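You operate a simulated robot arm through the tools that you are given. There is no shell and no other tool. Be economical: measure what you need, move in short steps, check, and stop when the job is done.

You are at the controls of a simulated two-armed robot. One attempt, no reset.

JOB
Empty the measuring cup into the basin and mop up the puddle.
Fine: stand the cup on the mat; use the red pad and lay it on the tray. Set down upright: measuring cup.

Only the result counts: the job must be done as asked and must still hold three seconds after the hand-in. Knocking over, shifting, dropping, spilling or breaking anything else fails it.

ROBOT AND FRAMES
Two 7-joint arms with fingered hands on one trunk, on a base that drives. Base frame: it is fixed to the floor where the robot stands at the start and does not move with it; the origin is under the middle of the robot, x ahead of it, y to its left, z up; the surface under the hand at the start is at about z = 880. Readings come in mm, rad, newtons and seconds.
The left shoulder is at the start at [70, 169, 1368], the right one opposite. With the tool pointing down near the work surface each hand reaches from about 100 to 640 mm from the robot's upright axis, wherever it stands, measured 20 degrees to its own side. Places, roughly: basin [600, 500, 900]; puddle [500, 0, 900]; ribbed drying mat [400, -200, 900]; tray [600, -200, 900]. Payload 3.4 kg a hand.
Tool frame (each hand has its own): the origin (TCP) lies between the finger pads and is the grasp point; the fingertips stand 23 mm ahead of it; z points along the fingers, y is the line along which they close. The gripper opens to 116 mm. The gripper's body begins 65 mm behind the TCP. The gripper is a hand of 4 fingers: y runs from the thumb to the fingers, the wrist lies at [0, 0, -211] in the tool frame, and closing takes about 1.5 s.
Orientation is that of the tool frame in the base frame, as [roll, pitch, yaw] about the fixed x, y, z axes, in that order (R = Rz(yaw) Ry(pitch) Rx(roll)). With the fingers straight down and closing along the base's y, the tool's x points along the base's -x, its y along +y and its z along -z.

CONTROLS
- The arms move only by the tool servo_tool. It takes "left_motion", "right_motion" or both (then of equal length, played together; a hand with none holds still); each is a list of rows, each a list of 7 numbers: the closure in counts, from 0 (fully open) to 255 (shut), then the shift along the tool's x, y, z in mm, then the turn, a rotation vector about the tool's x, y, z in rad. In form: [[grip, x, y, z, wx, wy, wz], ...]. A call has 1 to 8 rows; each row is the pose to reach, as a shift and turn from the pose commanded when the call began, along the tool's axes at that moment. Each row takes 0.2 s and may step no farther than 50 mm and 0.15 rad from the row before; otherwise, or with a gripper value out of range, the whole call is refused. Where a pose cannot be reached the arm comes as near as it can. A force on the tool above 70 N (or 10 N above the force at the start of the call, whichever is more), or a blocked arm, ends the call early, and 0.2 s more pass. The fingers move at their own pace (about 153 mm/s each) and stop on an object; they squeeze with about 21 N. The grip force told is the motor's: it shows also when the fingers shut on nothing. Time passes only in rows, and 0.2 s behind the last, so rows that repeat a pose let the fingers close. The reply holds the time, the measured pose of the TCP, the force on the tool along the base axes, the opening and the grip force, in the units named above and with some noise, with the torque about the TCP (base axes, N m) and any sound that the robot's microphone picked up.
- Cameras (640 x 400 px; columns grow to the right, rows downward): "scene" is now at [126.6, 9, 1576.1]; the picture's right is [0.10, -0.99, 0.00], its down [-0.76, -0.08, -0.64] and it looks along [0.64, 0.07, -0.77] (base axes); focal length 252 px, centre (320, 200). "left" rides on the left gripper at [-69, 1, -90] in its tool frame; the picture's right is [-0.01, -1.00, 0.00], its down [0.79, -0.01, -0.61] and it looks along [0.61, -0.01, 0.79] (tool axes); focal length 251 px, centre (320, 200). "right" rides on the right gripper at [68, 1, -90] in its tool frame; the picture's right is [-0.01, 1.00, 0.00], its down [-0.79, -0.01, -0.61] and it looks along [-0.61, -0.01, 0.79] (tool axes); focal length 251 px, centre (320, 200). There is no depth. A picture from a camera that has moved, and an enlarged one, comes with that camera's place and axes in the base frame and with its lens.
- camera(camera): a new picture of that camera. No time passes.
- lift_body(by): slides the trunk up (or, below 0, down) by that many mm; the arms and the scene camera ride with it, the base frame stays. It gives what a move gives, with no picture.
- drive_base(legs): drives the robot by 1 to 6 legs, each [ahead, left, turn to the left] in mm, mm and rad, along the robot's own axes; the way and the turn of a leg run together, so that a leg with both is an arc; at most 1500 mm and 3.142 rad a leg. The arms and the cameras ride along, it lands a little off, and it stops where it bumps. It gives what a move gives.
- preshape(shape, hand): the hand has 4 fingers and takes this shape, open, in about a second: jaw (thumb against the fingers, like two jaws); tri (thumb and two fingers); tip (a fingertip pinch); poke (one finger out to press); point (the index stretched); flat (the hand flat); cup (the hand cupped); fist (a fist). The gripper value then closes the fingers along that shape, each until it touches; the sizes above hold for jaw. It gives what a move gives, with no picture.
- turn_head(pan, tilt): turns the head with the scene camera to pan (to the left, within 1.501 rad either way) and tilt (down, from -0.506 to 1.204), counted from straight ahead of the robot. It gives what a move gives.
- zoom(camera, box): a new picture of the part [left, top, right, bottom] of that camera's present view, enlarged. No time passes.
- hand_in(): hands the job in; it is judged then, once.

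Work in short steps. Places have to be worked out from the pictures, the camera data and where the tool is seen: move nearer, look again, correct. Check each grasp and each placing, and mend what went wrong. You have 120 turns and 108 pictures in all, those below and enlarged ones among them. Open the grippers and draw the arms clear of the work before you hand the job in, unless the task says otherwise; then end with one line.

The tools are called after ">>>" as name(argument=value, ...) on one line, values as JSON. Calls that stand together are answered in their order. servo_tool: Moves the arms, as the interface text tells. Its arguments: {"type":"object","properties":{"left_motion":{"type":"array","items":{"type":"array","items":{"type":"number"}}},"right_motion":{"type":"array","items":{"type":"array","items":{"type":"number"}}}},"required":[]} The other tools are called the same way: lift_body (by) slides the trunk up or down; preshape (shape, hand) gives the hand a shape; drive_base (legs) drives the base; turn_head (pan, tilt) turns the head that bears the scene camera; camera (camera) takes a picture; zoom (camera, box) takes an enlarged picture of a part of a camera's view; hand_in () hands the job in.

At the start:

```text
t: 0.0
left_ee_pos: [518.0, 259.4, 1312.5]
left_tcp_rot: [3.141, 0.001, 3.141]
left_contact_force: [-0.3, 0.1, -0.1]
left_torque: [-0.02, 0.01, 0.02]
left_opening: 116.0
left_grasp_force: 0.0
left_shape: jaw
right_ee_pos: [534.2, -191.2, 1308.7]
right_tcp_rot: [3.141, 0.0, 3.141]
right_contact_force: [0.3, -0.2, 0.6]
right_torque: [0.04, -0.01, -0.01]
right_opening: 115.9
right_grasp_force: 0.1
right_shape: jaw
trunk travel left (down, up): [-875.0, 65.0]
robot x, y, heading: [0.3, -0.7, -0.004]
head pan, tilt: [0.103, 0.876]
```

scene: 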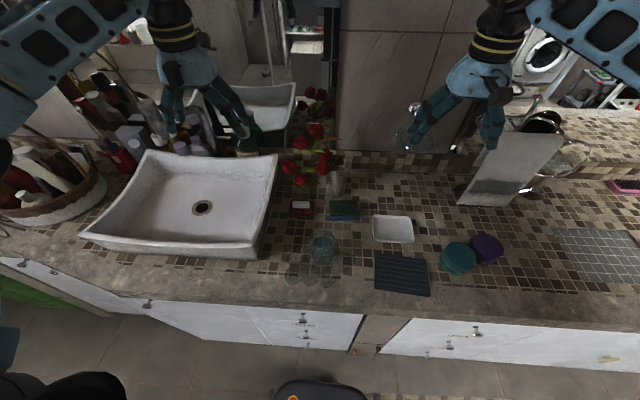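
right: 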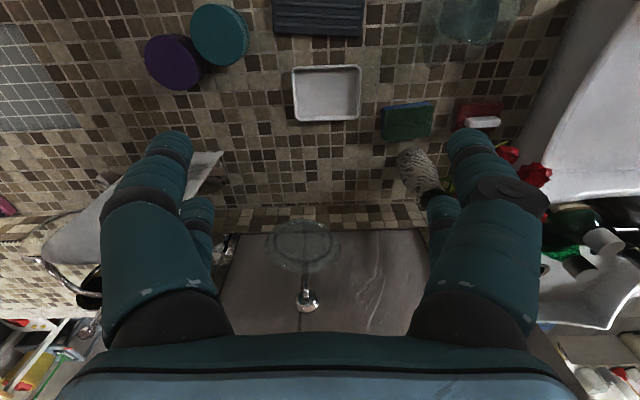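
left: 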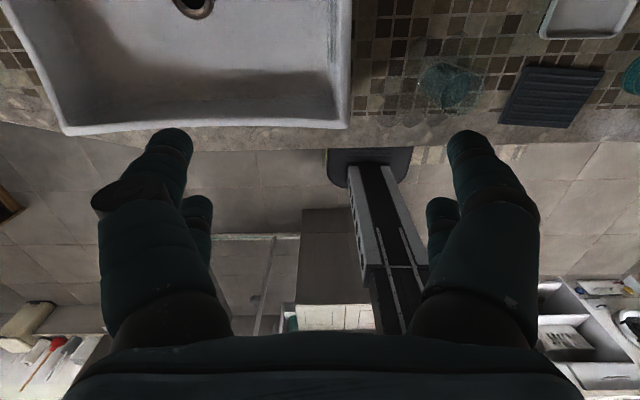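

I see the basin at left, the cup near the puddle, a red pad and a green sponge behind, the tray, and the mat. I'll zoom in to locate them exactly.

>>> zoom(camera="scene", box=[270, 170, 450, 300])

>>> zoom(camera="right", box=[260, 0, 560, 190])

>>> zoom(camera="left", box=[320, 0, 640, 200])

```text
3.08 times, centred on (360, 235) of scene
camera zoom: at [126.6, 9.0, 1576.1], right [0.1, -0.99, 0.0], down [-0.76, -0.08, -0.64], along [0.64, 0.07, -0.77], focal length 774 px, centre (197, 92)
```

zoom: 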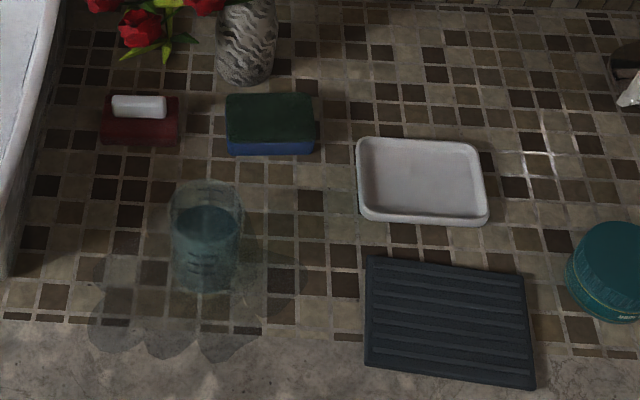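

```text
2.11 times, centred on (410, 95) of right
camera zoom: at [466.8, -191.7, 1399.3], right [0.01, 1.0, 0.0], down [0.79, -0.01, 0.61], along [0.61, -0.01, -0.79], focal length 529 px, centre (130, 421)
```

zoom: 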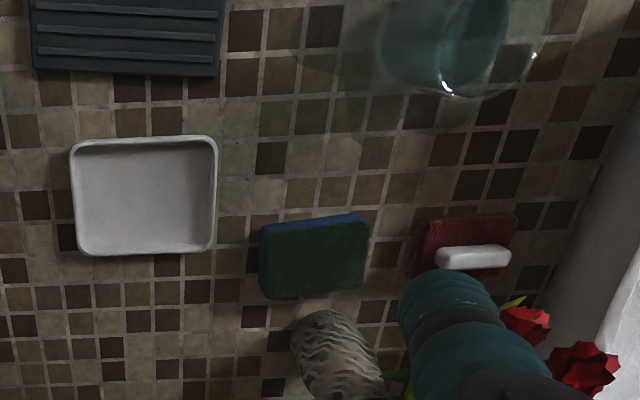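

```text
2.00 times, centred on (480, 100) of left
camera zoom: at [587.7, 260.4, 1402.3], right [0.01, -1.0, 0.0], down [-0.79, -0.01, 0.61], along [-0.61, -0.01, -0.79], focal length 503 px, centre (0, 400)
```

zoom: 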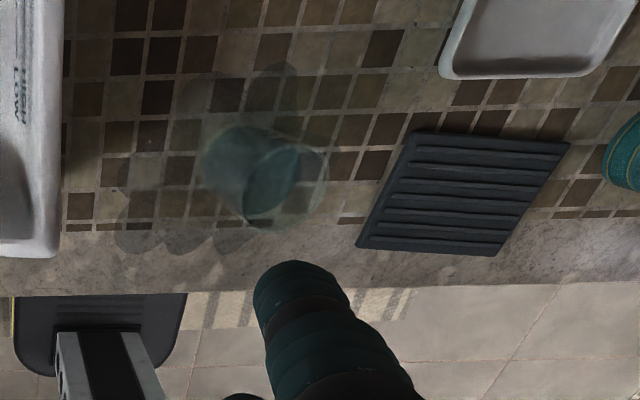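

The cup stands near (472, 36), about 120 mm tall and 63 mm in diameter, and the puddle surrounds it. Next I check the basin and the red pad with its white handle.

>>> zoom(camera="scene", box=[260, 110, 380, 285])

>>> zoom(camera="scene", box=[60, 100, 340, 290])

```text
2.29 times, centred on (320, 198) of scene
camera zoom: at [126.6, 9.0, 1576.1], right [0.1, -0.99, 0.0], down [-0.76, -0.08, -0.64], along [0.64, 0.07, -0.77], focal length 575 px, centre (320, 206)
```

zoom: 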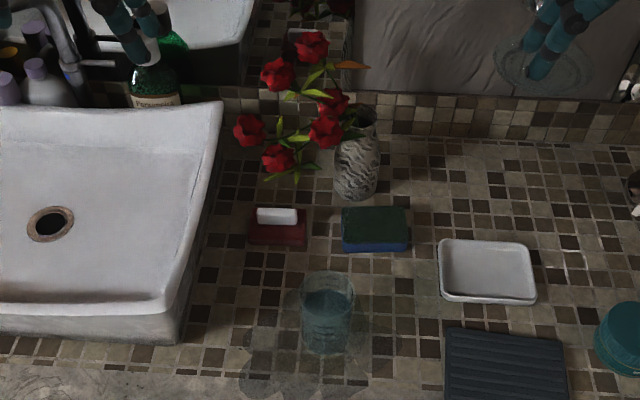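

```text
2.11 times, centred on (200, 195) of scene
camera zoom: at [126.6, 9.0, 1576.1], right [0.1, -0.99, 0.0], down [-0.76, -0.08, -0.64], along [0.64, 0.07, -0.77], focal length 530 px, centre (573, 210)
```

zoom: 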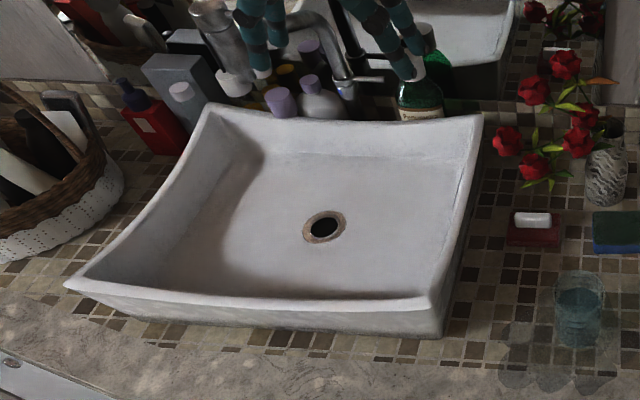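

The basin spans about x 455–817 and y 225–700, with its rim near z 975. I'll turn the left hand to point forward (horizontal) so it can take the cup from the side.

>>> servo_tool(left_motion=[[0, 0, 0, 0, 0, -0.15, 0], [0, 0, 0, 0, 0, -0.3, 0], [0, 0, 0, 0, 0, -0.45, 0], [0, 0, 0, 0, 0, -0.6, 0], [0, 0, 0, 0, 0, -0.75, 0], [0, 0, 0, 0, 0, -0.9, 0], [0, 0, 0, 0, 0, -1.05, 0], [0, 0, 0, 0, 0, -1.2, 0]])

```text
t: 1.8
left_ee_pos: [517.2, 257.2, 1313.6]
left_tcp_rot: [-3.139, 1.201, -3.139]
left_contact_force: [-0.2, -0.3, -0.4]
left_torque: [0.03, 0.0, -0.01]
left_opening: 115.8
left_grasp_force: 0.0
left_shape: jaw
right_ee_pos: [534.2, -191.9, 1308.8]
right_tcp_rot: [-3.14, 0.001, -3.14]
right_contact_force: [0.2, -0.9, -0.2]
right_torque: [0.04, 0.0, -0.02]
right_opening: 116.0
right_grasp_force: 0.1
right_shape: jaw
trunk travel left (down, up): [-875.0, 65.0]
robot x, y, heading: [1.9, 0.2, -0.001]
head pan, tilt: [0.103, 0.876]
```

Finishing the rotation to horizontal.

>>> servo_tool(left_motion=[[0, 0, 0, 0, 0, -0.13, 0], [0, 0, 0, 0, 0, -0.25, 0], [0, 0, 0, 0, 0, -0.37, 0]])

```text
t: 2.6
left_ee_pos: [518.6, 251.8, 1313.9]
left_tcp_rot: [3.127, 1.295, 3.107]
left_contact_force: [0.0, 1.3, -0.9]
left_torque: [-0.01, -0.01, -0.02]
left_opening: 115.8
left_grasp_force: 0.1
left_shape: jaw
left hand out of reach, approached as far as the arm can: row 1, 2, 3
right_ee_pos: [534.6, -191.9, 1308.7]
right_tcp_rot: [-3.141, 0.002, -3.141]
right_contact_force: [0.1, 0.3, 0.8]
right_torque: [-0.02, 0.0, -0.02]
right_opening: 115.8
right_grasp_force: 0.0
right_shape: jaw
trunk travel left (down, up): [-875.0, 65.0]
robot x, y, heading: [1.9, 1.2, -0.003]
head pan, tilt: [0.103, 0.876]
```

The wrist limits at this height; I'll lower the hand toward the cup's front and try again there.

>>> servo_tool(left_motion=[[0, 33, -28, -2, 0, 0, 0], [0, 66, -57, -4, 0, 0, 0], [0, 100, -85, -7, 0, 0, 0], [0, 133, -114, -9, 0, 0, 0], [0, 166, -142, -12, 0, 0, 0], [0, 200, -171, -14, 0, 0, 0], [0, 233, -200, -17, 0, 0, 0], [0, 233, -200, -17, 0, -0.15, 0]])

```text
t: 4.4
left_ee_pos: [516.8, 244.1, 1307.1]
left_tcp_rot: [3.128, 1.294, 3.108]
left_contact_force: [0.3, -0.6, -0.6]
left_torque: [0.03, 0.05, -0.03]
left_opening: 115.5
left_grasp_force: 0.0
left_shape: jaw
left hand out of reach, approached as far as the arm can: row 1, 2, 3, 4, 5, 6, 7, 8
right_ee_pos: [534.4, -191.9, 1310.2]
right_tcp_rot: [3.141, 0.0, -3.141]
right_contact_force: [0.2, 0.0, -0.2]
right_torque: [0.02, 0.02, -0.01]
right_opening: 115.9
right_grasp_force: 0.1
right_shape: jaw
trunk travel left (down, up): [-875.0, 65.0]
robot x, y, heading: [-0.9, -2.1, 0.005]
head pan, tilt: [0.103, 0.876]
```

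The arm is probably folded too tightly at this height. I'll turn back a bit, go lower, and try again there.

>>> servo_tool(left_motion=[[0, 0, 0, 0, 0, 0.15, 0], [0, 0, 0, 0, 0, 0.3, 0], [0, 0, 0, 0, 0, 0.45, 0], [0, 0, 0, 0, 0, 0.55, 0]])

```text
t: 5.4
left_ee_pos: [518.7, 244.4, 1303.4]
left_tcp_rot: [3.136, 0.741, 3.117]
left_contact_force: [-0.6, 0.0, -0.9]
left_torque: [-0.01, -0.04, -0.01]
left_opening: 115.8
left_grasp_force: 0.0
left_shape: jaw
right_ee_pos: [536.2, -192.2, 1307.8]
right_tcp_rot: [3.14, -0.001, 3.141]
right_contact_force: [0.3, 0.2, -0.5]
right_torque: [0.01, 0.03, -0.01]
right_opening: 115.8
right_grasp_force: 0.1
right_shape: jaw
trunk travel left (down, up): [-875.0, 65.0]
robot x, y, heading: [-1.5, -2.0, 0.001]
head pan, tilt: [0.103, 0.876]
```

Now lowering with the hand half-tilted.

>>> servo_tool(left_motion=[[0, 31, -27, 15, 0, 0, 0], [0, 63, -54, 31, 0, 0, 0], [0, 94, -81, 47, 0, 0, 0], [0, 126, -108, 62, 0, 0, 0], [0, 158, -136, 78, 0, 0, 0], [0, 190, -163, 93, 0, 0, 0], [0, 221, -190, 109, 0, 0, 0]])

```text
t: 7.0
left_ee_pos: [425.6, 56.2, 1070.2]
left_tcp_rot: [3.136, 0.744, 3.117]
left_contact_force: [0.4, 0.9, -0.4]
left_torque: [0.03, -0.01, 0.03]
left_opening: 116.0
left_grasp_force: 0.0
left_shape: jaw
right_ee_pos: [535.6, -193.3, 1308.6]
right_tcp_rot: [3.14, -0.001, -3.141]
right_contact_force: [-0.3, -0.5, -0.2]
right_torque: [0.0, 0.0, -0.01]
right_opening: 115.7
right_grasp_force: 0.0
right_shape: jaw
trunk travel left (down, up): [-875.0, 65.0]
robot x, y, heading: [-4.6, -1.7, 0.0]
head pan, tilt: [0.103, 0.876]
```

Good. Rotating to horizontal here, then looking.

>>> servo_tool(left_motion=[[0, 0, 0, 0, 0, -0.14, 0], [0, 0, 0, 0, 0, -0.28, 0], [0, 0, 0, 0, 0, -0.42, 0], [0, 0, 0, 0, 0, -0.56, 0], [0, 0, 0, 0, 0, -0.7, 0], [0, 0, 0, 0, 0, -0.83, 0]])

>>> camera(camera="scene")

>>> camera(camera="left")

```text
t: 8.4
left_ee_pos: [434.1, 13.2, 1109.8]
left_tcp_rot: [2.358, 1.566, 2.344]
left_contact_force: [0.1, -0.1, -0.7]
left_torque: [0.0, 0.03, 0.01]
left_opening: 115.9
left_grasp_force: 0.0
left_shape: jaw
left hand out of reach, approached as far as the arm can: row 4, 5, 6
right_ee_pos: [533.7, -193.4, 1308.5]
right_tcp_rot: [3.139, 0.0, -3.141]
right_contact_force: [-0.3, 0.6, 0.2]
right_torque: [-0.02, -0.01, 0.0]
right_opening: 115.8
right_grasp_force: 0.0
right_shape: jaw
trunk travel left (down, up): [-875.0, 65.0]
robot x, y, heading: [0.4, 4.0, -0.0]
head pan, tilt: [0.103, 0.876]
```

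```text
99 pictures are left
camera scene: at [126.5, 7.5, 1576.1], right [0.1, -0.99, 0.0], down [-0.76, -0.08, -0.64], along [0.64, 0.07, -0.77], focal length 252 px, centre (320, 200)
```

scene: 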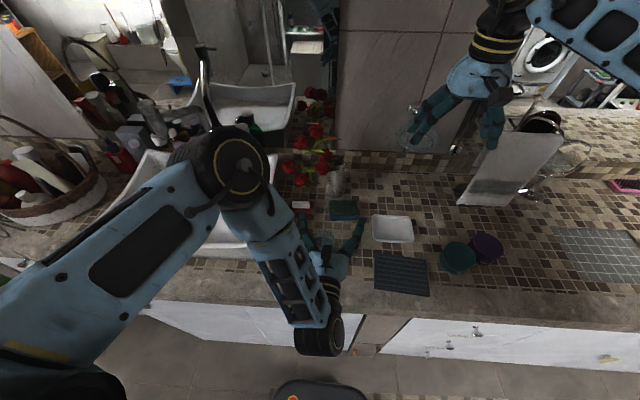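

```text
98 pictures are left
camera left: at [345.3, 16.1, 1180.3], right [-0.01, -1.0, 0.0], down [-0.61, 0.01, -0.79], along [0.79, -0.01, -0.61], focal length 251 px, centre (320, 200)
```

left: 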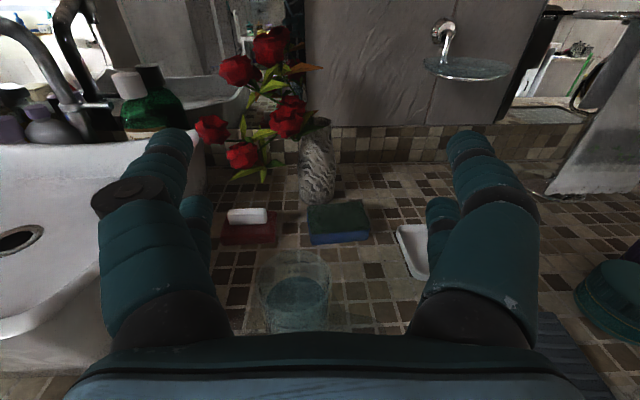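

The hand is horizontal now but the arm is folded too much. Backing the base by 150 mm and raising the trunk gives it room.

>>> drive_base(legs=[[-150, 0, 0]])

```text
t: 9.8
left_ee_pos: [288.9, 15.4, 1109.1]
left_tcp_rot: [2.737, 1.56, 2.722]
left_contact_force: [1.0, 1.4, -0.8]
left_torque: [0.0, 0.0, 0.0]
left_opening: 115.8
left_grasp_force: 0.1
left_shape: jaw
right_ee_pos: [388.1, -191.6, 1307.2]
right_tcp_rot: [3.142, -0.003, 3.142]
right_contact_force: [0.8, 0.2, -0.3]
right_torque: [-0.02, 0.06, 0.01]
right_opening: 116.0
right_grasp_force: 0.1
right_shape: jaw
trunk travel left (down, up): [-875.0, 65.0]
robot x, y, heading: [-149.5, 0.1, -0.006]
head pan, tilt: [0.103, 0.876]
```

Now forward and sideways to stand in front of the cup, then down.

>>> servo_tool(left_motion=[[0, 0, 10, 35, 0, 0, 0], [0, 0, 20, 70, 0, 0, 0], [0, 0, 22, 100, 0, 0, 0], [0, 40, 22, 100, 0, 0, 0], [0, 80, 22, 100, 0, 0, 0], [0, 120, 22, 100, 0, 0, 0], [0, 150, 22, 100, 0, 0, 0]])

>>> camera(camera="scene")

>>> camera(camera="left")

```text
t: 11.4
left_ee_pos: [363.3, -22.2, 1101.7]
left_tcp_rot: [2.768, 1.558, 2.757]
left_contact_force: [-1.2, 0.0, -0.8]
left_torque: [0.01, -0.03, -0.01]
left_opening: 116.0
left_grasp_force: 0.0
left_shape: jaw
left hand out of reach, approached as far as the arm can: row 1, 2, 3, 4, 5, 6, 7
right_ee_pos: [384.3, -192.5, 1308.2]
right_tcp_rot: [-3.14, -0.001, 3.14]
right_contact_force: [0.2, -0.8, 0.2]
right_torque: [-0.01, -0.01, 0.01]
right_opening: 115.8
right_grasp_force: 0.0
right_shape: jaw
trunk travel left (down, up): [-875.0, 65.0]
robot x, y, heading: [-147.4, -0.3, 0.0]
head pan, tilt: [0.103, 0.876]
```

```text
97 pictures are left
camera scene: at [-22.8, 8.5, 1576.1], right [0.1, -0.99, 0.0], down [-0.76, -0.08, -0.64], along [0.64, 0.06, -0.77], focal length 252 px, centre (320, 200)
```

scene: 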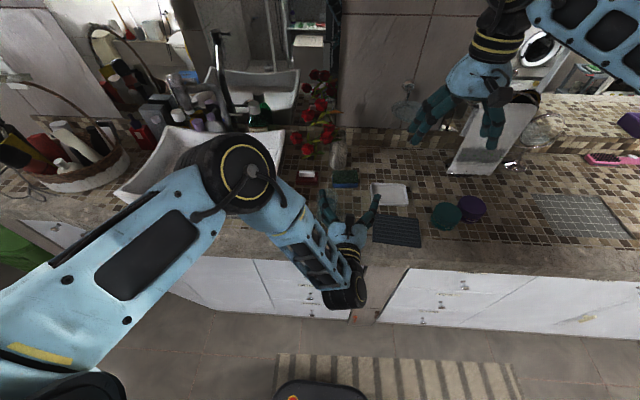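

```text
96 pictures are left
camera left: at [274.7, -21.1, 1171.2], right [-0.01, -1.0, 0.0], down [-0.62, 0.0, -0.79], along [0.79, -0.01, -0.62], focal length 251 px, centre (320, 200)
```

left: 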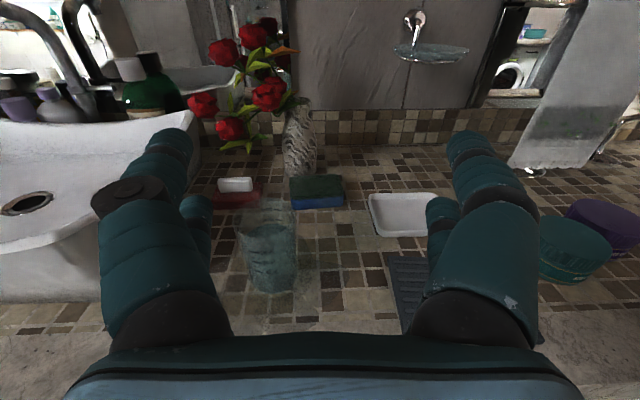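

The wrist is at its limit with the elbow swung left. A diagonal approach (hand pointing forward-right) suits the arm better, so I'll yaw the hand right by ~0.75 rad while shifting left.

>>> servo_tool(left_motion=[[0, 0, 24, 5, 0.13, 0, 0], [0, 0, 48, 10, 0.26, 0, 0], [0, 0, 72, 15, 0.39, 0, 0], [0, 0, 96, 20, 0.52, 0, 0], [0, 0, 122, 27, 0.65, 0, 0], [0, 0, 122, 27, 0.78, 0, 0]])

```text
t: 12.7
left_ee_pos: [280.5, -5.1, 1180.3]
left_tcp_rot: [-2.735, 1.381, -3.114]
left_contact_force: [-0.4, -0.1, -0.3]
left_torque: [0.04, 0.0, -0.05]
left_opening: 115.9
left_grasp_force: 0.2
left_shape: jaw
left hand out of reach, approached as far as the arm can: row 1, 2, 3, 4, 5, 6
right_ee_pos: [384.8, -193.1, 1308.2]
right_tcp_rot: [3.142, -0.001, 3.14]
right_contact_force: [0.5, 0.0, -0.2]
right_torque: [-0.03, -0.01, 0.01]
right_opening: 116.0
right_grasp_force: 0.1
right_shape: jaw
trunk travel left (down, up): [-875.0, 65.0]
robot x, y, heading: [-147.0, 0.3, -0.002]
head pan, tilt: [0.103, 0.876]
stopped in row 6 (left hand): the arm was blocked; the commanded pose is now the measured one
```

The elbow-up posture bends the wrist too much. I'll back the base further and later lower the trunk so the arm reaches out straighter.

>>> drive_base(legs=[[-180, 0, 0]])

>>> servo_tool(left_motion=[[0, 0, 15, 30, -0.08, 0, 0], [0, 0, 30, 60, -0.16, 0, 0], [0, 0, 45, 95, -0.24, 0, 0], [0, 0, 60, 130, -0.32, 0, 0], [0, 0, 75, 165, -0.4, 0, 0], [0, 0, 90, 200, -0.4, 0, 0]])

>>> camera(camera="scene")

```text
t: 14.1
left_ee_pos: [136.6, -3.4, 1183.6]
left_tcp_rot: [-2.715, 1.384, -3.088]
left_contact_force: [-0.4, -0.3, -0.9]
left_torque: [0.01, -0.04, 0.01]
left_opening: 116.0
left_grasp_force: 0.1
left_shape: jaw
right_ee_pos: [241.1, -191.7, 1309.9]
right_tcp_rot: [-3.141, 0.004, 3.142]
right_contact_force: [0.4, 0.5, 0.0]
right_torque: [0.01, -0.07, 0.03]
right_opening: 115.8
right_grasp_force: 0.0
right_shape: jaw
trunk travel left (down, up): [-875.0, 65.0]
robot x, y, heading: [-288.7, -1.4, -0.001]
head pan, tilt: [0.103, 0.876]
stopped in leg 1: the robot was blocked; the commanded pose is now the measured one
```

```text
t: 15.5
left_ee_pos: [356.9, 9.0, 1141.5]
left_tcp_rot: [-3.12, 1.382, -3.094]
left_contact_force: [0.3, 0.4, 0.3]
left_torque: [0.01, -0.01, 0.02]
left_opening: 115.8
left_grasp_force: 0.0
left_shape: jaw
right_ee_pos: [246.3, -191.5, 1309.1]
right_tcp_rot: [-3.141, 0.0, 3.141]
right_contact_force: [-0.8, -0.6, 0.0]
right_torque: [-0.03, -0.03, -0.03]
right_opening: 115.9
right_grasp_force: 0.1
right_shape: jaw
trunk travel left (down, up): [-875.0, 65.0]
robot x, y, heading: [-291.5, 0.4, -0.002]
head pan, tilt: [0.103, 0.876]
```

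```text
95 pictures are left
camera scene: at [-162.7, 9.7, 1576.1], right [0.1, -0.99, 0.0], down [-0.76, -0.08, -0.64], along [0.64, 0.06, -0.77], focal length 252 px, centre (320, 200)
```

scene: 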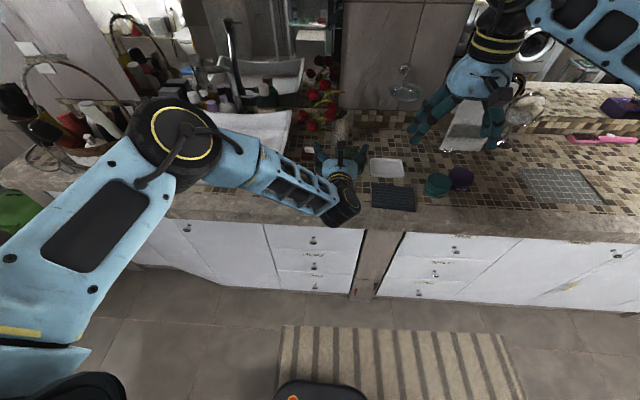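

The base bumped something behind at x≈-290, and the arm is working better now. I'll raise the hand a bit and then lower the trunk by 200.

>>> servo_tool(left_motion=[[0, -40, 8, 0, 0, 0, 0], [0, -80, 16, 0, 0, 0, 0], [0, -120, 24, 0, 0, 0, 0]])

>>> lift_body(by=-220)

>>> camera(camera="scene")

>>> camera(camera="left")

```text
t: 16.3
left_ee_pos: [378.2, 31.9, 1257.6]
left_tcp_rot: [-3.118, 1.382, -3.094]
left_contact_force: [-0.1, -0.3, -0.2]
left_torque: [0.0, 0.0, 0.02]
left_opening: 116.0
left_grasp_force: 0.0
left_shape: jaw
right_ee_pos: [245.0, -190.8, 1307.0]
right_tcp_rot: [-3.141, -0.002, -3.141]
right_contact_force: [0.4, -0.6, -0.5]
right_torque: [-0.03, 0.0, 0.0]
right_opening: 116.0
right_grasp_force: 0.1
right_shape: jaw
trunk travel left (down, up): [-875.0, 65.0]
robot x, y, heading: [-289.7, -0.5, 0.003]
head pan, tilt: [0.103, 0.876]
```

```text
t: 18.6
left_ee_pos: [379.0, 31.4, 1036.3]
left_tcp_rot: [-3.118, 1.382, -3.093]
left_contact_force: [0.3, -0.3, -0.3]
left_torque: [-0.01, -0.03, -0.01]
left_opening: 116.0
left_grasp_force: 0.0
left_shape: jaw
right_ee_pos: [244.9, -190.8, 1088.0]
right_tcp_rot: [-3.141, 0.0, 3.141]
right_contact_force: [-0.2, 0.4, 0.8]
right_torque: [-0.01, 0.03, 0.03]
right_opening: 116.0
right_grasp_force: 0.1
right_shape: jaw
trunk travel left (down, up): [-655.0, 285.0]
robot x, y, heading: [-288.5, 2.9, -0.002]
head pan, tilt: [0.103, 0.876]
```

```text
94 pictures are left
camera scene: at [-162.8, 9.6, 1356.1], right [0.1, -0.99, 0.0], down [-0.76, -0.08, -0.64], along [0.64, 0.06, -0.77], focal length 252 px, centre (320, 200)
```

scene: 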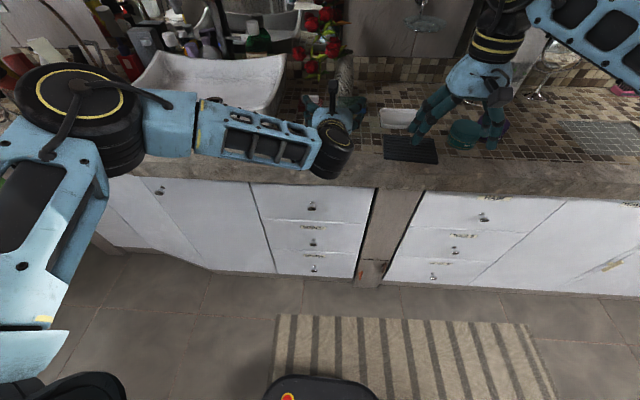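

```text
93 pictures are left
camera left: at [304.0, 30.9, 1121.4], right [0.03, -1.0, 0.01], down [-0.74, -0.03, -0.67], along [0.67, 0.01, -0.74], focal length 251 px, centre (320, 200)
```

left: 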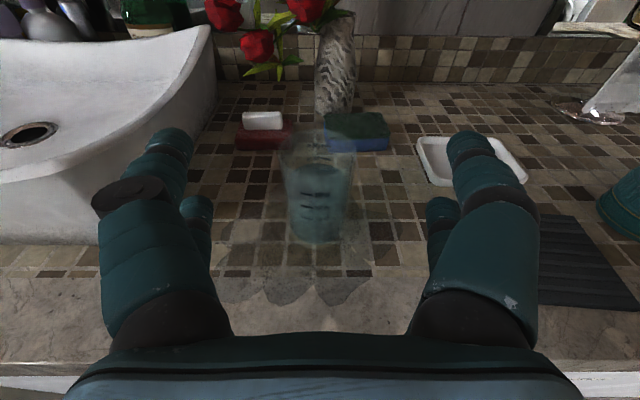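

Cup base is near (478, 39). I'll level the hand and align y, then lower with the trunk.

>>> servo_tool(left_motion=[[0, 0, 4, 0, 0, -0.1, 0], [0, 0, 8, 0, 0, -0.18, 0]])

>>> lift_body(by=-85)

>>> camera(camera="left")

>>> camera(camera="scene")

```text
t: 19.2
left_ee_pos: [378.2, 38.6, 1037.8]
left_tcp_rot: [-2.539, 1.562, -2.512]
left_contact_force: [-0.4, 0.8, 0.3]
left_torque: [0.03, -0.02, 0.03]
left_opening: 116.0
left_grasp_force: 0.0
left_shape: jaw
right_ee_pos: [244.2, -192.4, 1088.7]
right_tcp_rot: [-3.141, 0.001, 3.14]
right_contact_force: [0.2, 0.7, -0.1]
right_torque: [-0.01, 0.03, -0.02]
right_opening: 115.7
right_grasp_force: 0.0
right_shape: jaw
trunk travel left (down, up): [-655.0, 285.0]
robot x, y, heading: [-292.0, 3.7, -0.006]
head pan, tilt: [0.103, 0.876]
```

```text
t: 20.4
left_ee_pos: [378.7, 40.5, 952.9]
left_tcp_rot: [-2.641, 1.562, -2.614]
left_contact_force: [0.7, 0.9, 1.5]
left_torque: [-0.03, 0.03, 0.0]
left_opening: 116.0
left_grasp_force: 0.1
left_shape: jaw
right_ee_pos: [246.3, -190.1, 1004.4]
right_tcp_rot: [-3.141, 0.0, -3.141]
right_contact_force: [0.2, 0.4, 0.2]
right_torque: [-0.01, 0.02, 0.01]
right_opening: 115.6
right_grasp_force: 0.1
right_shape: jaw
trunk travel left (down, up): [-570.0, 370.0]
robot x, y, heading: [-290.4, 2.0, 0.001]
head pan, tilt: [0.103, 0.876]
```

```text
92 pictures are left
camera left: at [290.1, 38.6, 1021.6], right [0.03, -1.0, 0.01], down [-0.61, -0.03, -0.79], along [0.79, 0.01, -0.61], focal length 251 px, centre (320, 200)
```

left: 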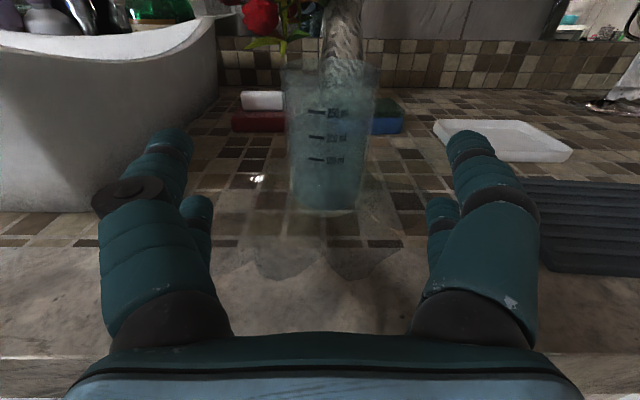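

```text
91 pictures are left
camera scene: at [-162.9, 9.7, 1271.1], right [0.1, -0.99, 0.0], down [-0.76, -0.08, -0.64], along [0.64, 0.06, -0.77], focal length 252 px, centre (320, 200)
```

scene: 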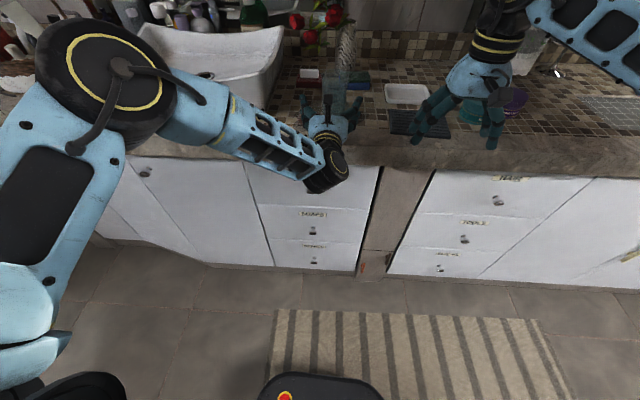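

Aligned: cup axis about (470, 36). Moving forward 92 mm with a small right correction, then checking before closing.

>>> servo_tool(left_motion=[[0, 0, -6, 30, 0, 0, 0], [0, 0, -7, 60, 0, 0, 0], [0, 0, -7, 92, 0, 0, 0]])

>>> camera(camera="left")

```text
t: 21.2
left_ee_pos: [471.1, 33.2, 950.5]
left_tcp_rot: [-2.729, 1.559, -2.702]
left_contact_force: [-0.9, 0.2, -0.5]
left_torque: [0.01, 0.0, 0.02]
left_opening: 116.1
left_grasp_force: 0.1
left_shape: jaw
right_ee_pos: [246.7, -190.7, 1003.3]
right_tcp_rot: [3.141, 0.0, -3.141]
right_contact_force: [0.6, -1.1, -0.2]
right_torque: [-0.04, 0.02, 0.04]
right_opening: 115.8
right_grasp_force: 0.1
right_shape: jaw
trunk travel left (down, up): [-570.0, 370.0]
robot x, y, heading: [-288.3, 0.7, 0.001]
head pan, tilt: [0.103, 0.876]
```

```text
90 pictures are left
camera left: at [382.3, 32.0, 1019.4], right [0.03, -1.0, 0.01], down [-0.61, -0.03, -0.79], along [0.79, 0.01, -0.61], focal length 251 px, centre (320, 200)
```

left: 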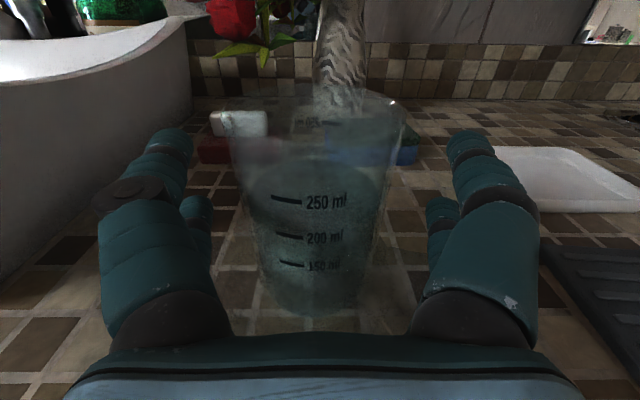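

The cup stands between the fingers. Closing now.

>>> servo_tool(left_motion=[[60, 0, 0, 0, 0, 0, 0], [100, 0, 0, 0, 0, 0, 0], [150, 0, 0, 0, 0, 0, 0], [200, 0, 0, 0, 0, 0, 0], [255, 0, 0, 0, 0, 0, 0], [255, 0, 0, 0, 0, 0, 0], [255, 0, 0, 0, 0, 0, 0], [255, 0, 0, 0, 0, 0, 0]])

>>> camera(camera="left")

```text
t: 23.1
left_ee_pos: [470.5, 33.5, 949.9]
left_tcp_rot: [-2.683, 1.559, -2.656]
left_contact_force: [0.0, 0.8, 0.0]
left_torque: [0.04, -0.01, -0.01]
left_opening: 57.2
left_grasp_force: 20.7
left_shape: jaw
right_ee_pos: [245.8, -192.5, 1003.8]
right_tcp_rot: [3.141, 0.0, -3.141]
right_contact_force: [-0.6, 0.2, 0.6]
right_torque: [0.04, -0.01, -0.01]
right_opening: 115.8
right_grasp_force: 0.2
right_shape: jaw
trunk travel left (down, up): [-570.0, 370.0]
robot x, y, heading: [-284.8, -0.3, -0.002]
head pan, tilt: [0.103, 0.876]
```

```text
89 pictures are left
camera left: at [381.5, 32.1, 1019.9], right [0.03, -1.0, 0.01], down [-0.61, -0.03, -0.79], along [0.79, 0.01, -0.61], focal length 251 px, centre (320, 200)
```

left: 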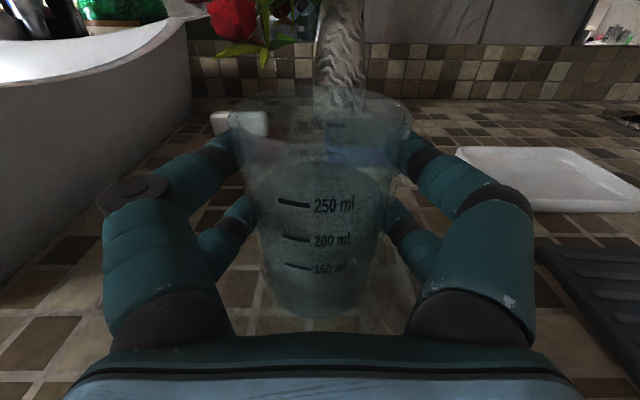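

Grip is firm (57 mm, 20.7 N). Lifting by the trunk slowly.

>>> lift_body(by=150)

>>> camera(camera="left")

```text
t: 24.8
left_ee_pos: [470.8, 32.5, 1099.3]
left_tcp_rot: [-2.71, 1.561, -2.684]
left_contact_force: [-0.1, -0.3, -2.9]
left_torque: [-0.02, 0.03, 0.02]
left_opening: 57.8
left_grasp_force: 20.9
left_shape: jaw
right_ee_pos: [244.4, -192.0, 1153.3]
right_tcp_rot: [3.141, 0.0, 3.141]
right_contact_force: [0.2, -0.2, -0.2]
right_torque: [0.02, -0.04, 0.02]
right_opening: 115.9
right_grasp_force: 0.0
right_shape: jaw
trunk travel left (down, up): [-720.0, 220.0]
robot x, y, heading: [-290.7, 1.4, -0.002]
head pan, tilt: [0.103, 0.876]
```

```text
88 pictures are left
camera left: at [382.0, 32.1, 1169.5], right [0.03, -1.0, 0.01], down [-0.61, -0.03, -0.79], along [0.79, 0.01, -0.61], focal length 251 px, centre (320, 200)
```

left: 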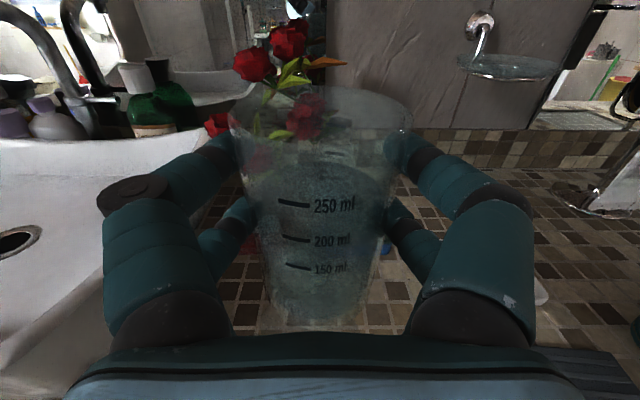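

Cup is held upright at about 2.9 N. Moving left toward the basin at moderate speed.

>>> servo_tool(left_motion=[[255, 0, 12, 0, 0, 0, 0], [255, 0, 32, 0, 0, 0, 0], [255, 0, 60, 0, 0, 0, 0], [255, 0, 90, 0, 0, 0, 0], [255, 0, 120, 0, 0, 0, 0], [255, 0, 148, 0, 0, 0, 0], [255, 0, 166, 0, 0, 0, 0], [255, 0, 175, 0, 0, 0, 0]])

>>> servo_tool(left_motion=[[255, 0, 10, 4, 0, 0, 0], [255, 0, 30, 10, 0, 0, 0], [255, 0, 55, 20, 0, 0, 0], [255, 0, 80, 30, 0, 0, 0], [255, 0, 105, 40, 0, 0, 0], [255, 0, 125, 48, 0, 0, 0], [255, 0, 138, 54, 0, 0, 0], [255, 0, 143, 57, 0, 0, 0]])

>>> camera(camera="left")

>>> camera(camera="scene")

```text
t: 26.6
left_ee_pos: [483.5, 151.8, 1145.9]
left_tcp_rot: [-3.096, 1.516, -3.016]
left_contact_force: [-0.3, 0.0, -2.8]
left_torque: [-0.02, 0.03, -0.04]
left_opening: 57.1
left_grasp_force: 21.0
left_shape: jaw
left hand out of reach, approached as far as the arm can: row 3, 4, 5, 6, 7, 8
right_ee_pos: [246.0, -190.9, 1153.7]
right_tcp_rot: [-3.141, 0.001, 3.14]
right_contact_force: [-0.1, 0.2, -0.7]
right_torque: [0.02, -0.02, 0.02]
right_opening: 115.9
right_grasp_force: 0.0
right_shape: jaw
trunk travel left (down, up): [-720.0, 220.0]
robot x, y, heading: [-292.9, 1.5, -0.002]
head pan, tilt: [0.103, 0.876]
```

```text
t: 28.4
left_ee_pos: [494.6, 164.0, 1149.1]
left_tcp_rot: [-3.104, 1.509, -3.021]
left_contact_force: [0.0, 0.7, -3.0]
left_torque: [0.02, 0.06, -0.06]
left_opening: 57.1
left_grasp_force: 21.6
left_shape: jaw
left hand out of reach, approached as far as the arm can: row 2, 3, 4, 5, 6, 7, 8
right_ee_pos: [246.3, -191.0, 1153.5]
right_tcp_rot: [3.14, 0.0, 3.14]
right_contact_force: [-0.1, 0.0, 0.8]
right_torque: [0.01, 0.01, 0.0]
right_opening: 116.0
right_grasp_force: 0.0
right_shape: jaw
trunk travel left (down, up): [-720.0, 220.0]
robot x, y, heading: [-291.4, -1.2, -0.0]
head pan, tilt: [0.103, 0.876]
```

```text
87 pictures are left
camera left: at [408.4, 159.2, 1223.9], right [0.08, -1.0, 0.01], down [-0.65, -0.06, -0.76], along [0.75, 0.05, -0.65], focal length 251 px, centre (320, 200)
```

left: 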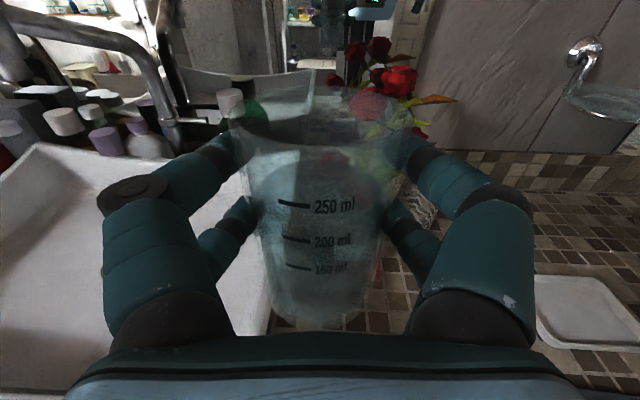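

```text
86 pictures are left
camera scene: at [-162.0, 9.7, 1421.0], right [0.1, -0.99, 0.0], down [-0.77, -0.08, -0.64], along [0.64, 0.06, -0.77], focal length 252 px, centre (320, 200)
```

scene: 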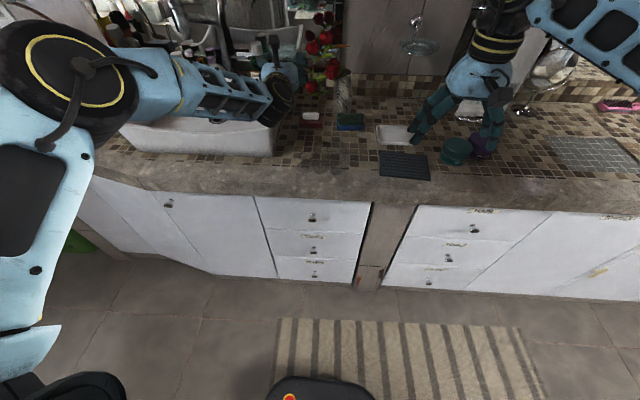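

The elbow limits further leftward arm motion, so I'll drive the base left to carry the cup over the basin.

>>> drive_base(legs=[[0, 250, 0]])

>>> camera(camera="left")

>>> camera(camera="scene")

```text
t: 30.2
left_ee_pos: [494.3, 411.5, 1150.1]
left_tcp_rot: [-3.12, 1.509, -3.043]
left_contact_force: [0.2, 0.1, -2.8]
left_torque: [0.01, 0.01, 0.0]
left_opening: 57.0
left_grasp_force: 21.1
left_shape: jaw
right_ee_pos: [246.0, 55.0, 1153.3]
right_tcp_rot: [3.14, 0.001, 3.137]
right_contact_force: [-0.5, 1.1, 1.4]
right_torque: [-0.01, 0.01, -0.02]
right_opening: 116.3
right_grasp_force: 0.1
right_shape: jaw
trunk travel left (down, up): [-720.0, 220.0]
robot x, y, heading: [-289.1, 252.5, -0.007]
head pan, tilt: [0.103, 0.876]
```

```text
85 pictures are left
camera left: at [409.5, 405.8, 1224.1], right [0.08, -1.0, 0.01], down [-0.65, -0.06, -0.76], along [0.75, 0.05, -0.65], focal length 251 px, centre (320, 200)
```

left: 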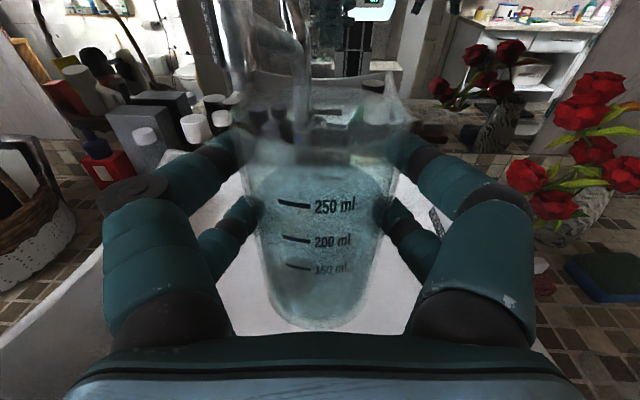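

```text
84 pictures are left
camera scene: at [-161.3, 258.1, 1421.0], right [0.1, -1.0, 0.0], down [-0.77, -0.07, -0.64], along [0.64, 0.06, -0.77], focal length 252 px, centre (320, 200)
```

scene: 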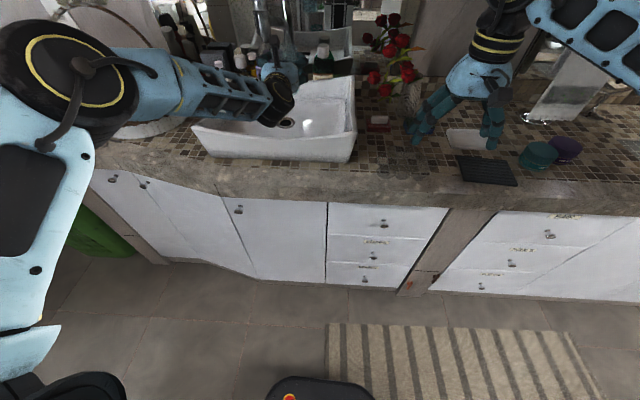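

The cup is above the basin (y≈411). I'll extend the arm forward 45 mm so the stream is well inside the front wall.

>>> servo_tool(left_motion=[[255, 0, 0, 10, 0, 0, 0], [255, 0, 0, 25, 0, 0, 0], [255, 0, 0, 38, 0, 0, 0], [255, 0, 0, 48, 0, 0, 0]])

```text
t: 31.2
left_ee_pos: [541.4, 415.0, 1147.4]
left_tcp_rot: [-3.114, 1.511, -3.036]
left_contact_force: [-0.1, 0.3, -3.6]
left_torque: [-0.02, -0.01, 0.01]
left_opening: 57.0
left_grasp_force: 20.9
left_shape: jaw
right_ee_pos: [246.9, 56.9, 1154.2]
right_tcp_rot: [3.14, 0.0, 3.137]
right_contact_force: [-1.8, 0.4, -0.3]
right_torque: [0.01, -0.01, 0.0]
right_opening: 115.7
right_grasp_force: 0.0
right_shape: jaw
trunk travel left (down, up): [-720.0, 220.0]
robot x, y, heading: [-292.9, 252.5, -0.007]
head pan, tilt: [0.103, 0.876]
```

Over the basin with clearance. Starting to roll the cup to the left (toward the basin middle).

>>> servo_tool(left_motion=[[255, 0, 0, 0, 0, 0, -0.1], [255, 0, 0, 0, 0, 0, -0.2], [255, 0, 0, 0, 0, 0, -0.3], [255, 0, 0, 0, 0, 0, -0.4], [255, 0, 0, 0, 0, 0, -0.5], [255, 0, 0, 0, 0, 0, -0.6]])

>>> camera(camera="left")

>>> camera(camera="scene")

```text
t: 32.6
left_ee_pos: [542.0, 416.8, 1147.2]
left_tcp_rot: [-1.678, 0.962, -1.58]
left_contact_force: [0.3, 0.1, -3.0]
left_torque: [-0.02, 0.02, -0.01]
left_opening: 56.9
left_grasp_force: 21.5
left_shape: jaw
right_ee_pos: [245.7, 56.4, 1152.5]
right_tcp_rot: [-3.14, 0.0, 3.136]
right_contact_force: [0.1, 0.0, 0.5]
right_torque: [-0.01, 0.02, -0.03]
right_opening: 115.8
right_grasp_force: 0.0
right_shape: jaw
trunk travel left (down, up): [-720.0, 220.0]
robot x, y, heading: [-287.6, 249.6, -0.001]
head pan, tilt: [0.103, 0.876]
```

```text
83 pictures are left
camera left: at [453.8, 449.0, 1208.4], right [0.1, -0.81, 0.57], down [-0.61, -0.51, -0.61], along [0.79, -0.29, -0.54], focal length 251 px, centre (320, 200)
```

left: 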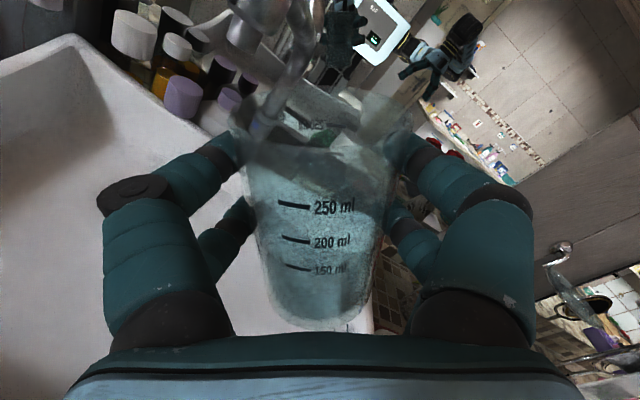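

```text
82 pictures are left
camera scene: at [-161.3, 259.5, 1421.0], right [0.1, -1.0, 0.0], down [-0.77, -0.08, -0.64], along [0.64, 0.06, -0.77], focal length 252 px, centre (320, 200)
```

scene: 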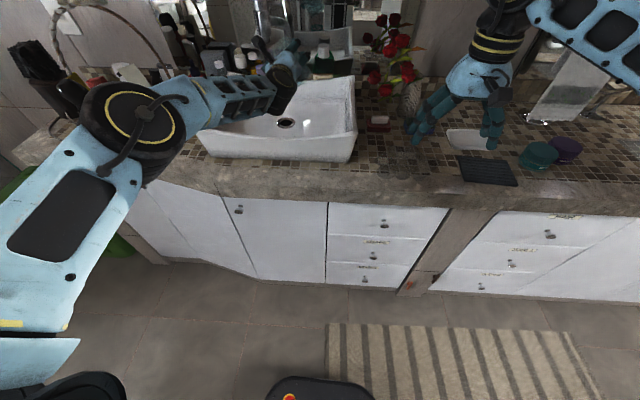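

Rolling works and leans toward +y. Continuing to pour.

>>> servo_tool(left_motion=[[255, 0, 0, 0, 0, 0, -0.1], [255, 0, 0, 0, 0, 0, -0.2], [255, 0, 0, 0, 0, 0, -0.3], [255, 0, 0, 0, 0, 0, -0.4], [255, 0, 0, 0, 0, 0, -0.5], [255, 0, 0, 0, 0, 0, -0.6], [255, 0, 0, 0, 0, 0, -0.7], [255, 0, 0, 0, 0, 0, -0.8]])

>>> camera(camera="left")

>>> camera(camera="scene")

```text
t: 34.4
left_ee_pos: [541.1, 415.8, 1146.9]
left_tcp_rot: [-1.63, 0.165, -1.504]
left_contact_force: [0.7, -0.6, -0.9]
left_torque: [0.02, 0.01, -0.02]
left_opening: 56.9
left_grasp_force: 20.6
left_shape: jaw
right_ee_pos: [244.7, 57.5, 1153.0]
right_tcp_rot: [-3.141, -0.001, 3.138]
right_contact_force: [0.3, -0.3, 0.1]
right_torque: [-0.01, -0.02, 0.03]
right_opening: 116.0
right_grasp_force: 0.1
right_shape: jaw
trunk travel left (down, up): [-720.0, 220.0]
robot x, y, heading: [-290.5, 250.3, -0.004]
head pan, tilt: [0.103, 0.876]
```

```text
81 pictures are left
camera left: at [447.7, 477.3, 1163.4], right [0.07, -0.15, 0.99], down [-0.55, -0.83, -0.09], along [0.83, -0.54, -0.14], focal length 251 px, centre (320, 200)
```

left: 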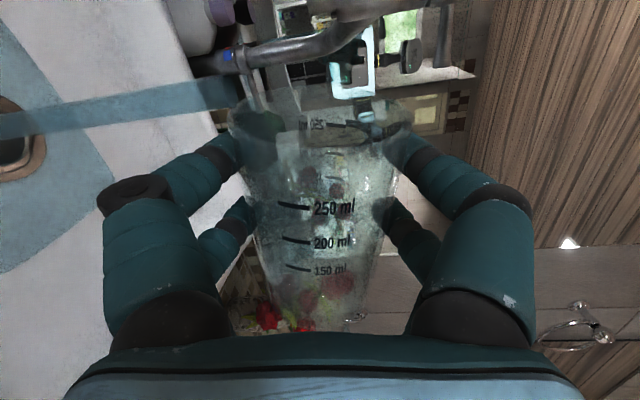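

```text
80 pictures are left
camera scene: at [-161.6, 259.4, 1421.1], right [0.1, -1.0, 0.0], down [-0.77, -0.08, -0.64], along [0.64, 0.06, -0.77], focal length 252 px, centre (320, 200)
```

scene: 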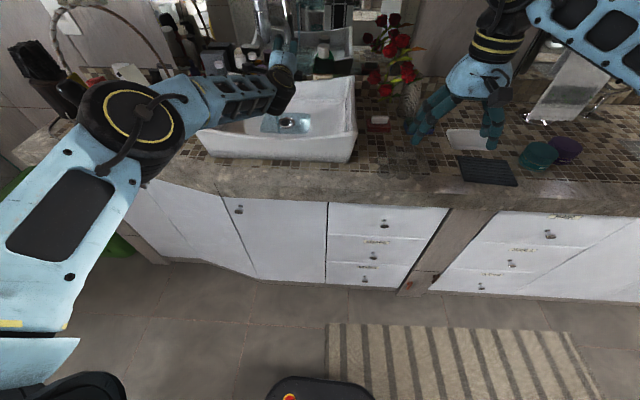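

Water streams into the basin; the cup is nearly empty (weight ~0.9 N). I'll tilt further and hold to drain.

>>> servo_tool(left_motion=[[255, 0, 0, 0, 0, 0, -0.12], [255, 0, 0, 0, 0, 0, -0.24], [255, 0, 0, 0, 0, 0, -0.36], [255, 0, 0, 0, 0, 0, -0.48], [255, 0, 0, 0, 0, 0, -0.6], [255, 0, 0, 0, 0, 0, -0.6], [255, 0, 0, 0, 0, 0, -0.6], [255, 0, 0, 0, 0, 0, -0.6]])

>>> servo_tool(left_motion=[[255, 0, 0, 0, 0, 0, 0], [255, 0, 0, 0, 0, 0, 0], [255, 0, 0, 0, 0, 0, 0], [255, 0, 0, 0, 0, 0, 0], [255, 0, 0, 0, 0, 0, 0], [255, 0, 0, 0, 0, 0, 0], [255, 0, 0, 0, 0, 0, 0], [255, 0, 0, 0, 0, 0, 0]])

>>> camera(camera="left")

```text
t: 36.2
left_ee_pos: [541.7, 416.5, 1147.1]
left_tcp_rot: [-1.637, -0.431, -1.464]
left_contact_force: [0.3, -0.5, -0.5]
left_torque: [0.02, -0.04, -0.01]
left_opening: 56.8
left_grasp_force: 20.7
left_shape: jaw
right_ee_pos: [246.1, 56.7, 1154.4]
right_tcp_rot: [-3.141, 0.001, 3.137]
right_contact_force: [-0.2, -0.2, -0.2]
right_torque: [-0.01, -0.01, -0.01]
right_opening: 116.0
right_grasp_force: 0.1
right_shape: jaw
trunk travel left (down, up): [-720.0, 220.0]
robot x, y, heading: [-289.1, 249.5, -0.003]
head pan, tilt: [0.103, 0.876]
```

```text
t: 38.0
left_ee_pos: [542.2, 416.3, 1146.5]
left_tcp_rot: [-1.636, -0.432, -1.464]
left_contact_force: [-0.1, -0.2, -0.5]
left_torque: [-0.01, 0.03, 0.02]
left_opening: 56.7
left_grasp_force: 21.5
left_shape: jaw
right_ee_pos: [246.1, 56.8, 1153.5]
right_tcp_rot: [3.141, 0.002, 3.135]
right_contact_force: [0.1, -0.7, -0.6]
right_torque: [0.02, 0.0, 0.0]
right_opening: 115.8
right_grasp_force: 0.1
right_shape: jaw
trunk travel left (down, up): [-720.0, 220.0]
robot x, y, heading: [-288.9, 251.0, -0.004]
head pan, tilt: [0.103, 0.876]
```

```text
79 pictures are left
camera left: at [446.3, 471.1, 1123.4], right [0.02, 0.43, 0.9], down [-0.53, -0.76, 0.38], along [0.85, -0.48, 0.21], focal length 251 px, centre (320, 200)
```

left: 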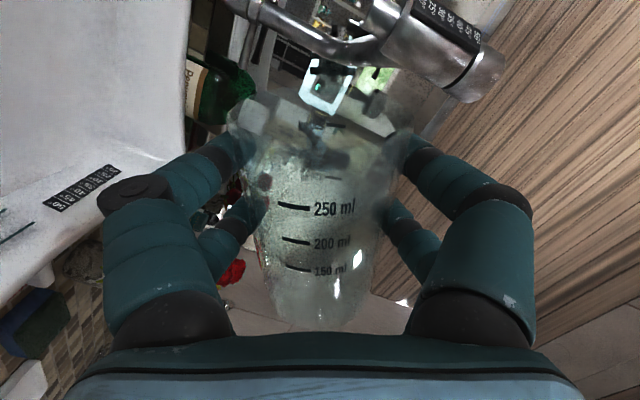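

The cup is drained (0.5 N remaining). Rolling back upright.

>>> servo_tool(left_motion=[[255, 0, 0, 0, 0, 0, 0.14], [255, 0, 0, 0, 0, 0, 0.28], [255, 0, 0, 0, 0, 0, 0.42], [255, 0, 0, 0, 0, 0, 0.56], [255, 0, 0, 0, 0, 0, 0.7], [255, 0, 0, 0, 0, 0, 0.84], [255, 0, 0, 0, 0, 0, 0.98], [255, 0, 0, 0, 0, 0, 1.1]])

>>> servo_tool(left_motion=[[255, 0, 0, 0, 0, 0, 0.13], [255, 0, 0, 0, 0, 0, 0.26], [255, 0, 0, 0, 0, 0, 0.39], [255, 0, 0, 0, 0, 0, 0.52], [255, 0, 0, 0, 0, 0, 0.65], [255, 0, 0, 0, 0, 0, 0.78], [255, 0, 0, 0, 0, 0, 0.9]])

>>> camera(camera="left")

```text
t: 39.8
left_ee_pos: [541.7, 415.3, 1147.8]
left_tcp_rot: [-1.648, 0.669, -1.54]
left_contact_force: [-0.1, 0.6, -1.1]
left_torque: [0.01, 0.0, 0.02]
left_opening: 56.6
left_grasp_force: 20.8
left_shape: jaw
right_ee_pos: [246.3, 57.2, 1152.8]
right_tcp_rot: [3.141, 0.001, 3.136]
right_contact_force: [-0.4, -0.2, 0.2]
right_torque: [0.03, 0.03, 0.01]
right_opening: 116.0
right_grasp_force: 0.1
right_shape: jaw
trunk travel left (down, up): [-720.0, 220.0]
robot x, y, heading: [-282.4, 249.2, -0.005]
head pan, tilt: [0.103, 0.876]
```

```text
t: 41.4
left_ee_pos: [542.4, 416.0, 1146.7]
left_tcp_rot: [-3.137, 1.508, -3.06]
left_contact_force: [-0.9, -0.2, -0.9]
left_torque: [0.0, 0.02, -0.02]
left_opening: 56.4
left_grasp_force: 20.8
left_shape: jaw
right_ee_pos: [244.9, 57.3, 1154.1]
right_tcp_rot: [3.141, 0.0, 3.134]
right_contact_force: [0.2, 0.0, -0.9]
right_torque: [0.02, 0.01, 0.0]
right_opening: 115.9
right_grasp_force: 0.1
right_shape: jaw
trunk travel left (down, up): [-720.0, 220.0]
robot x, y, heading: [-286.6, 249.7, -0.006]
head pan, tilt: [0.103, 0.876]
```

```text
78 pictures are left
camera left: at [456.7, 410.7, 1221.2], right [0.08, -1.0, 0.01], down [-0.65, -0.06, -0.76], along [0.76, 0.05, -0.65], focal length 251 px, centre (320, 200)
```

left: 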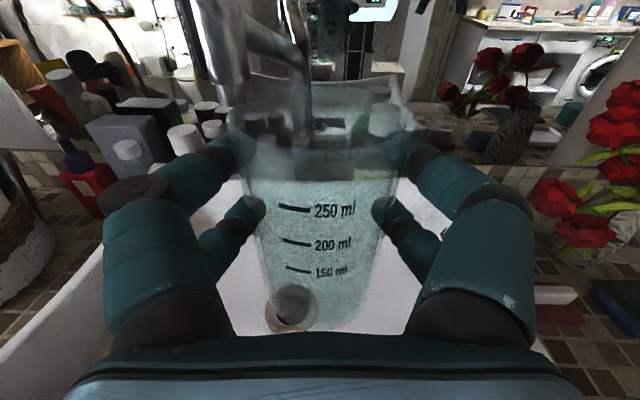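

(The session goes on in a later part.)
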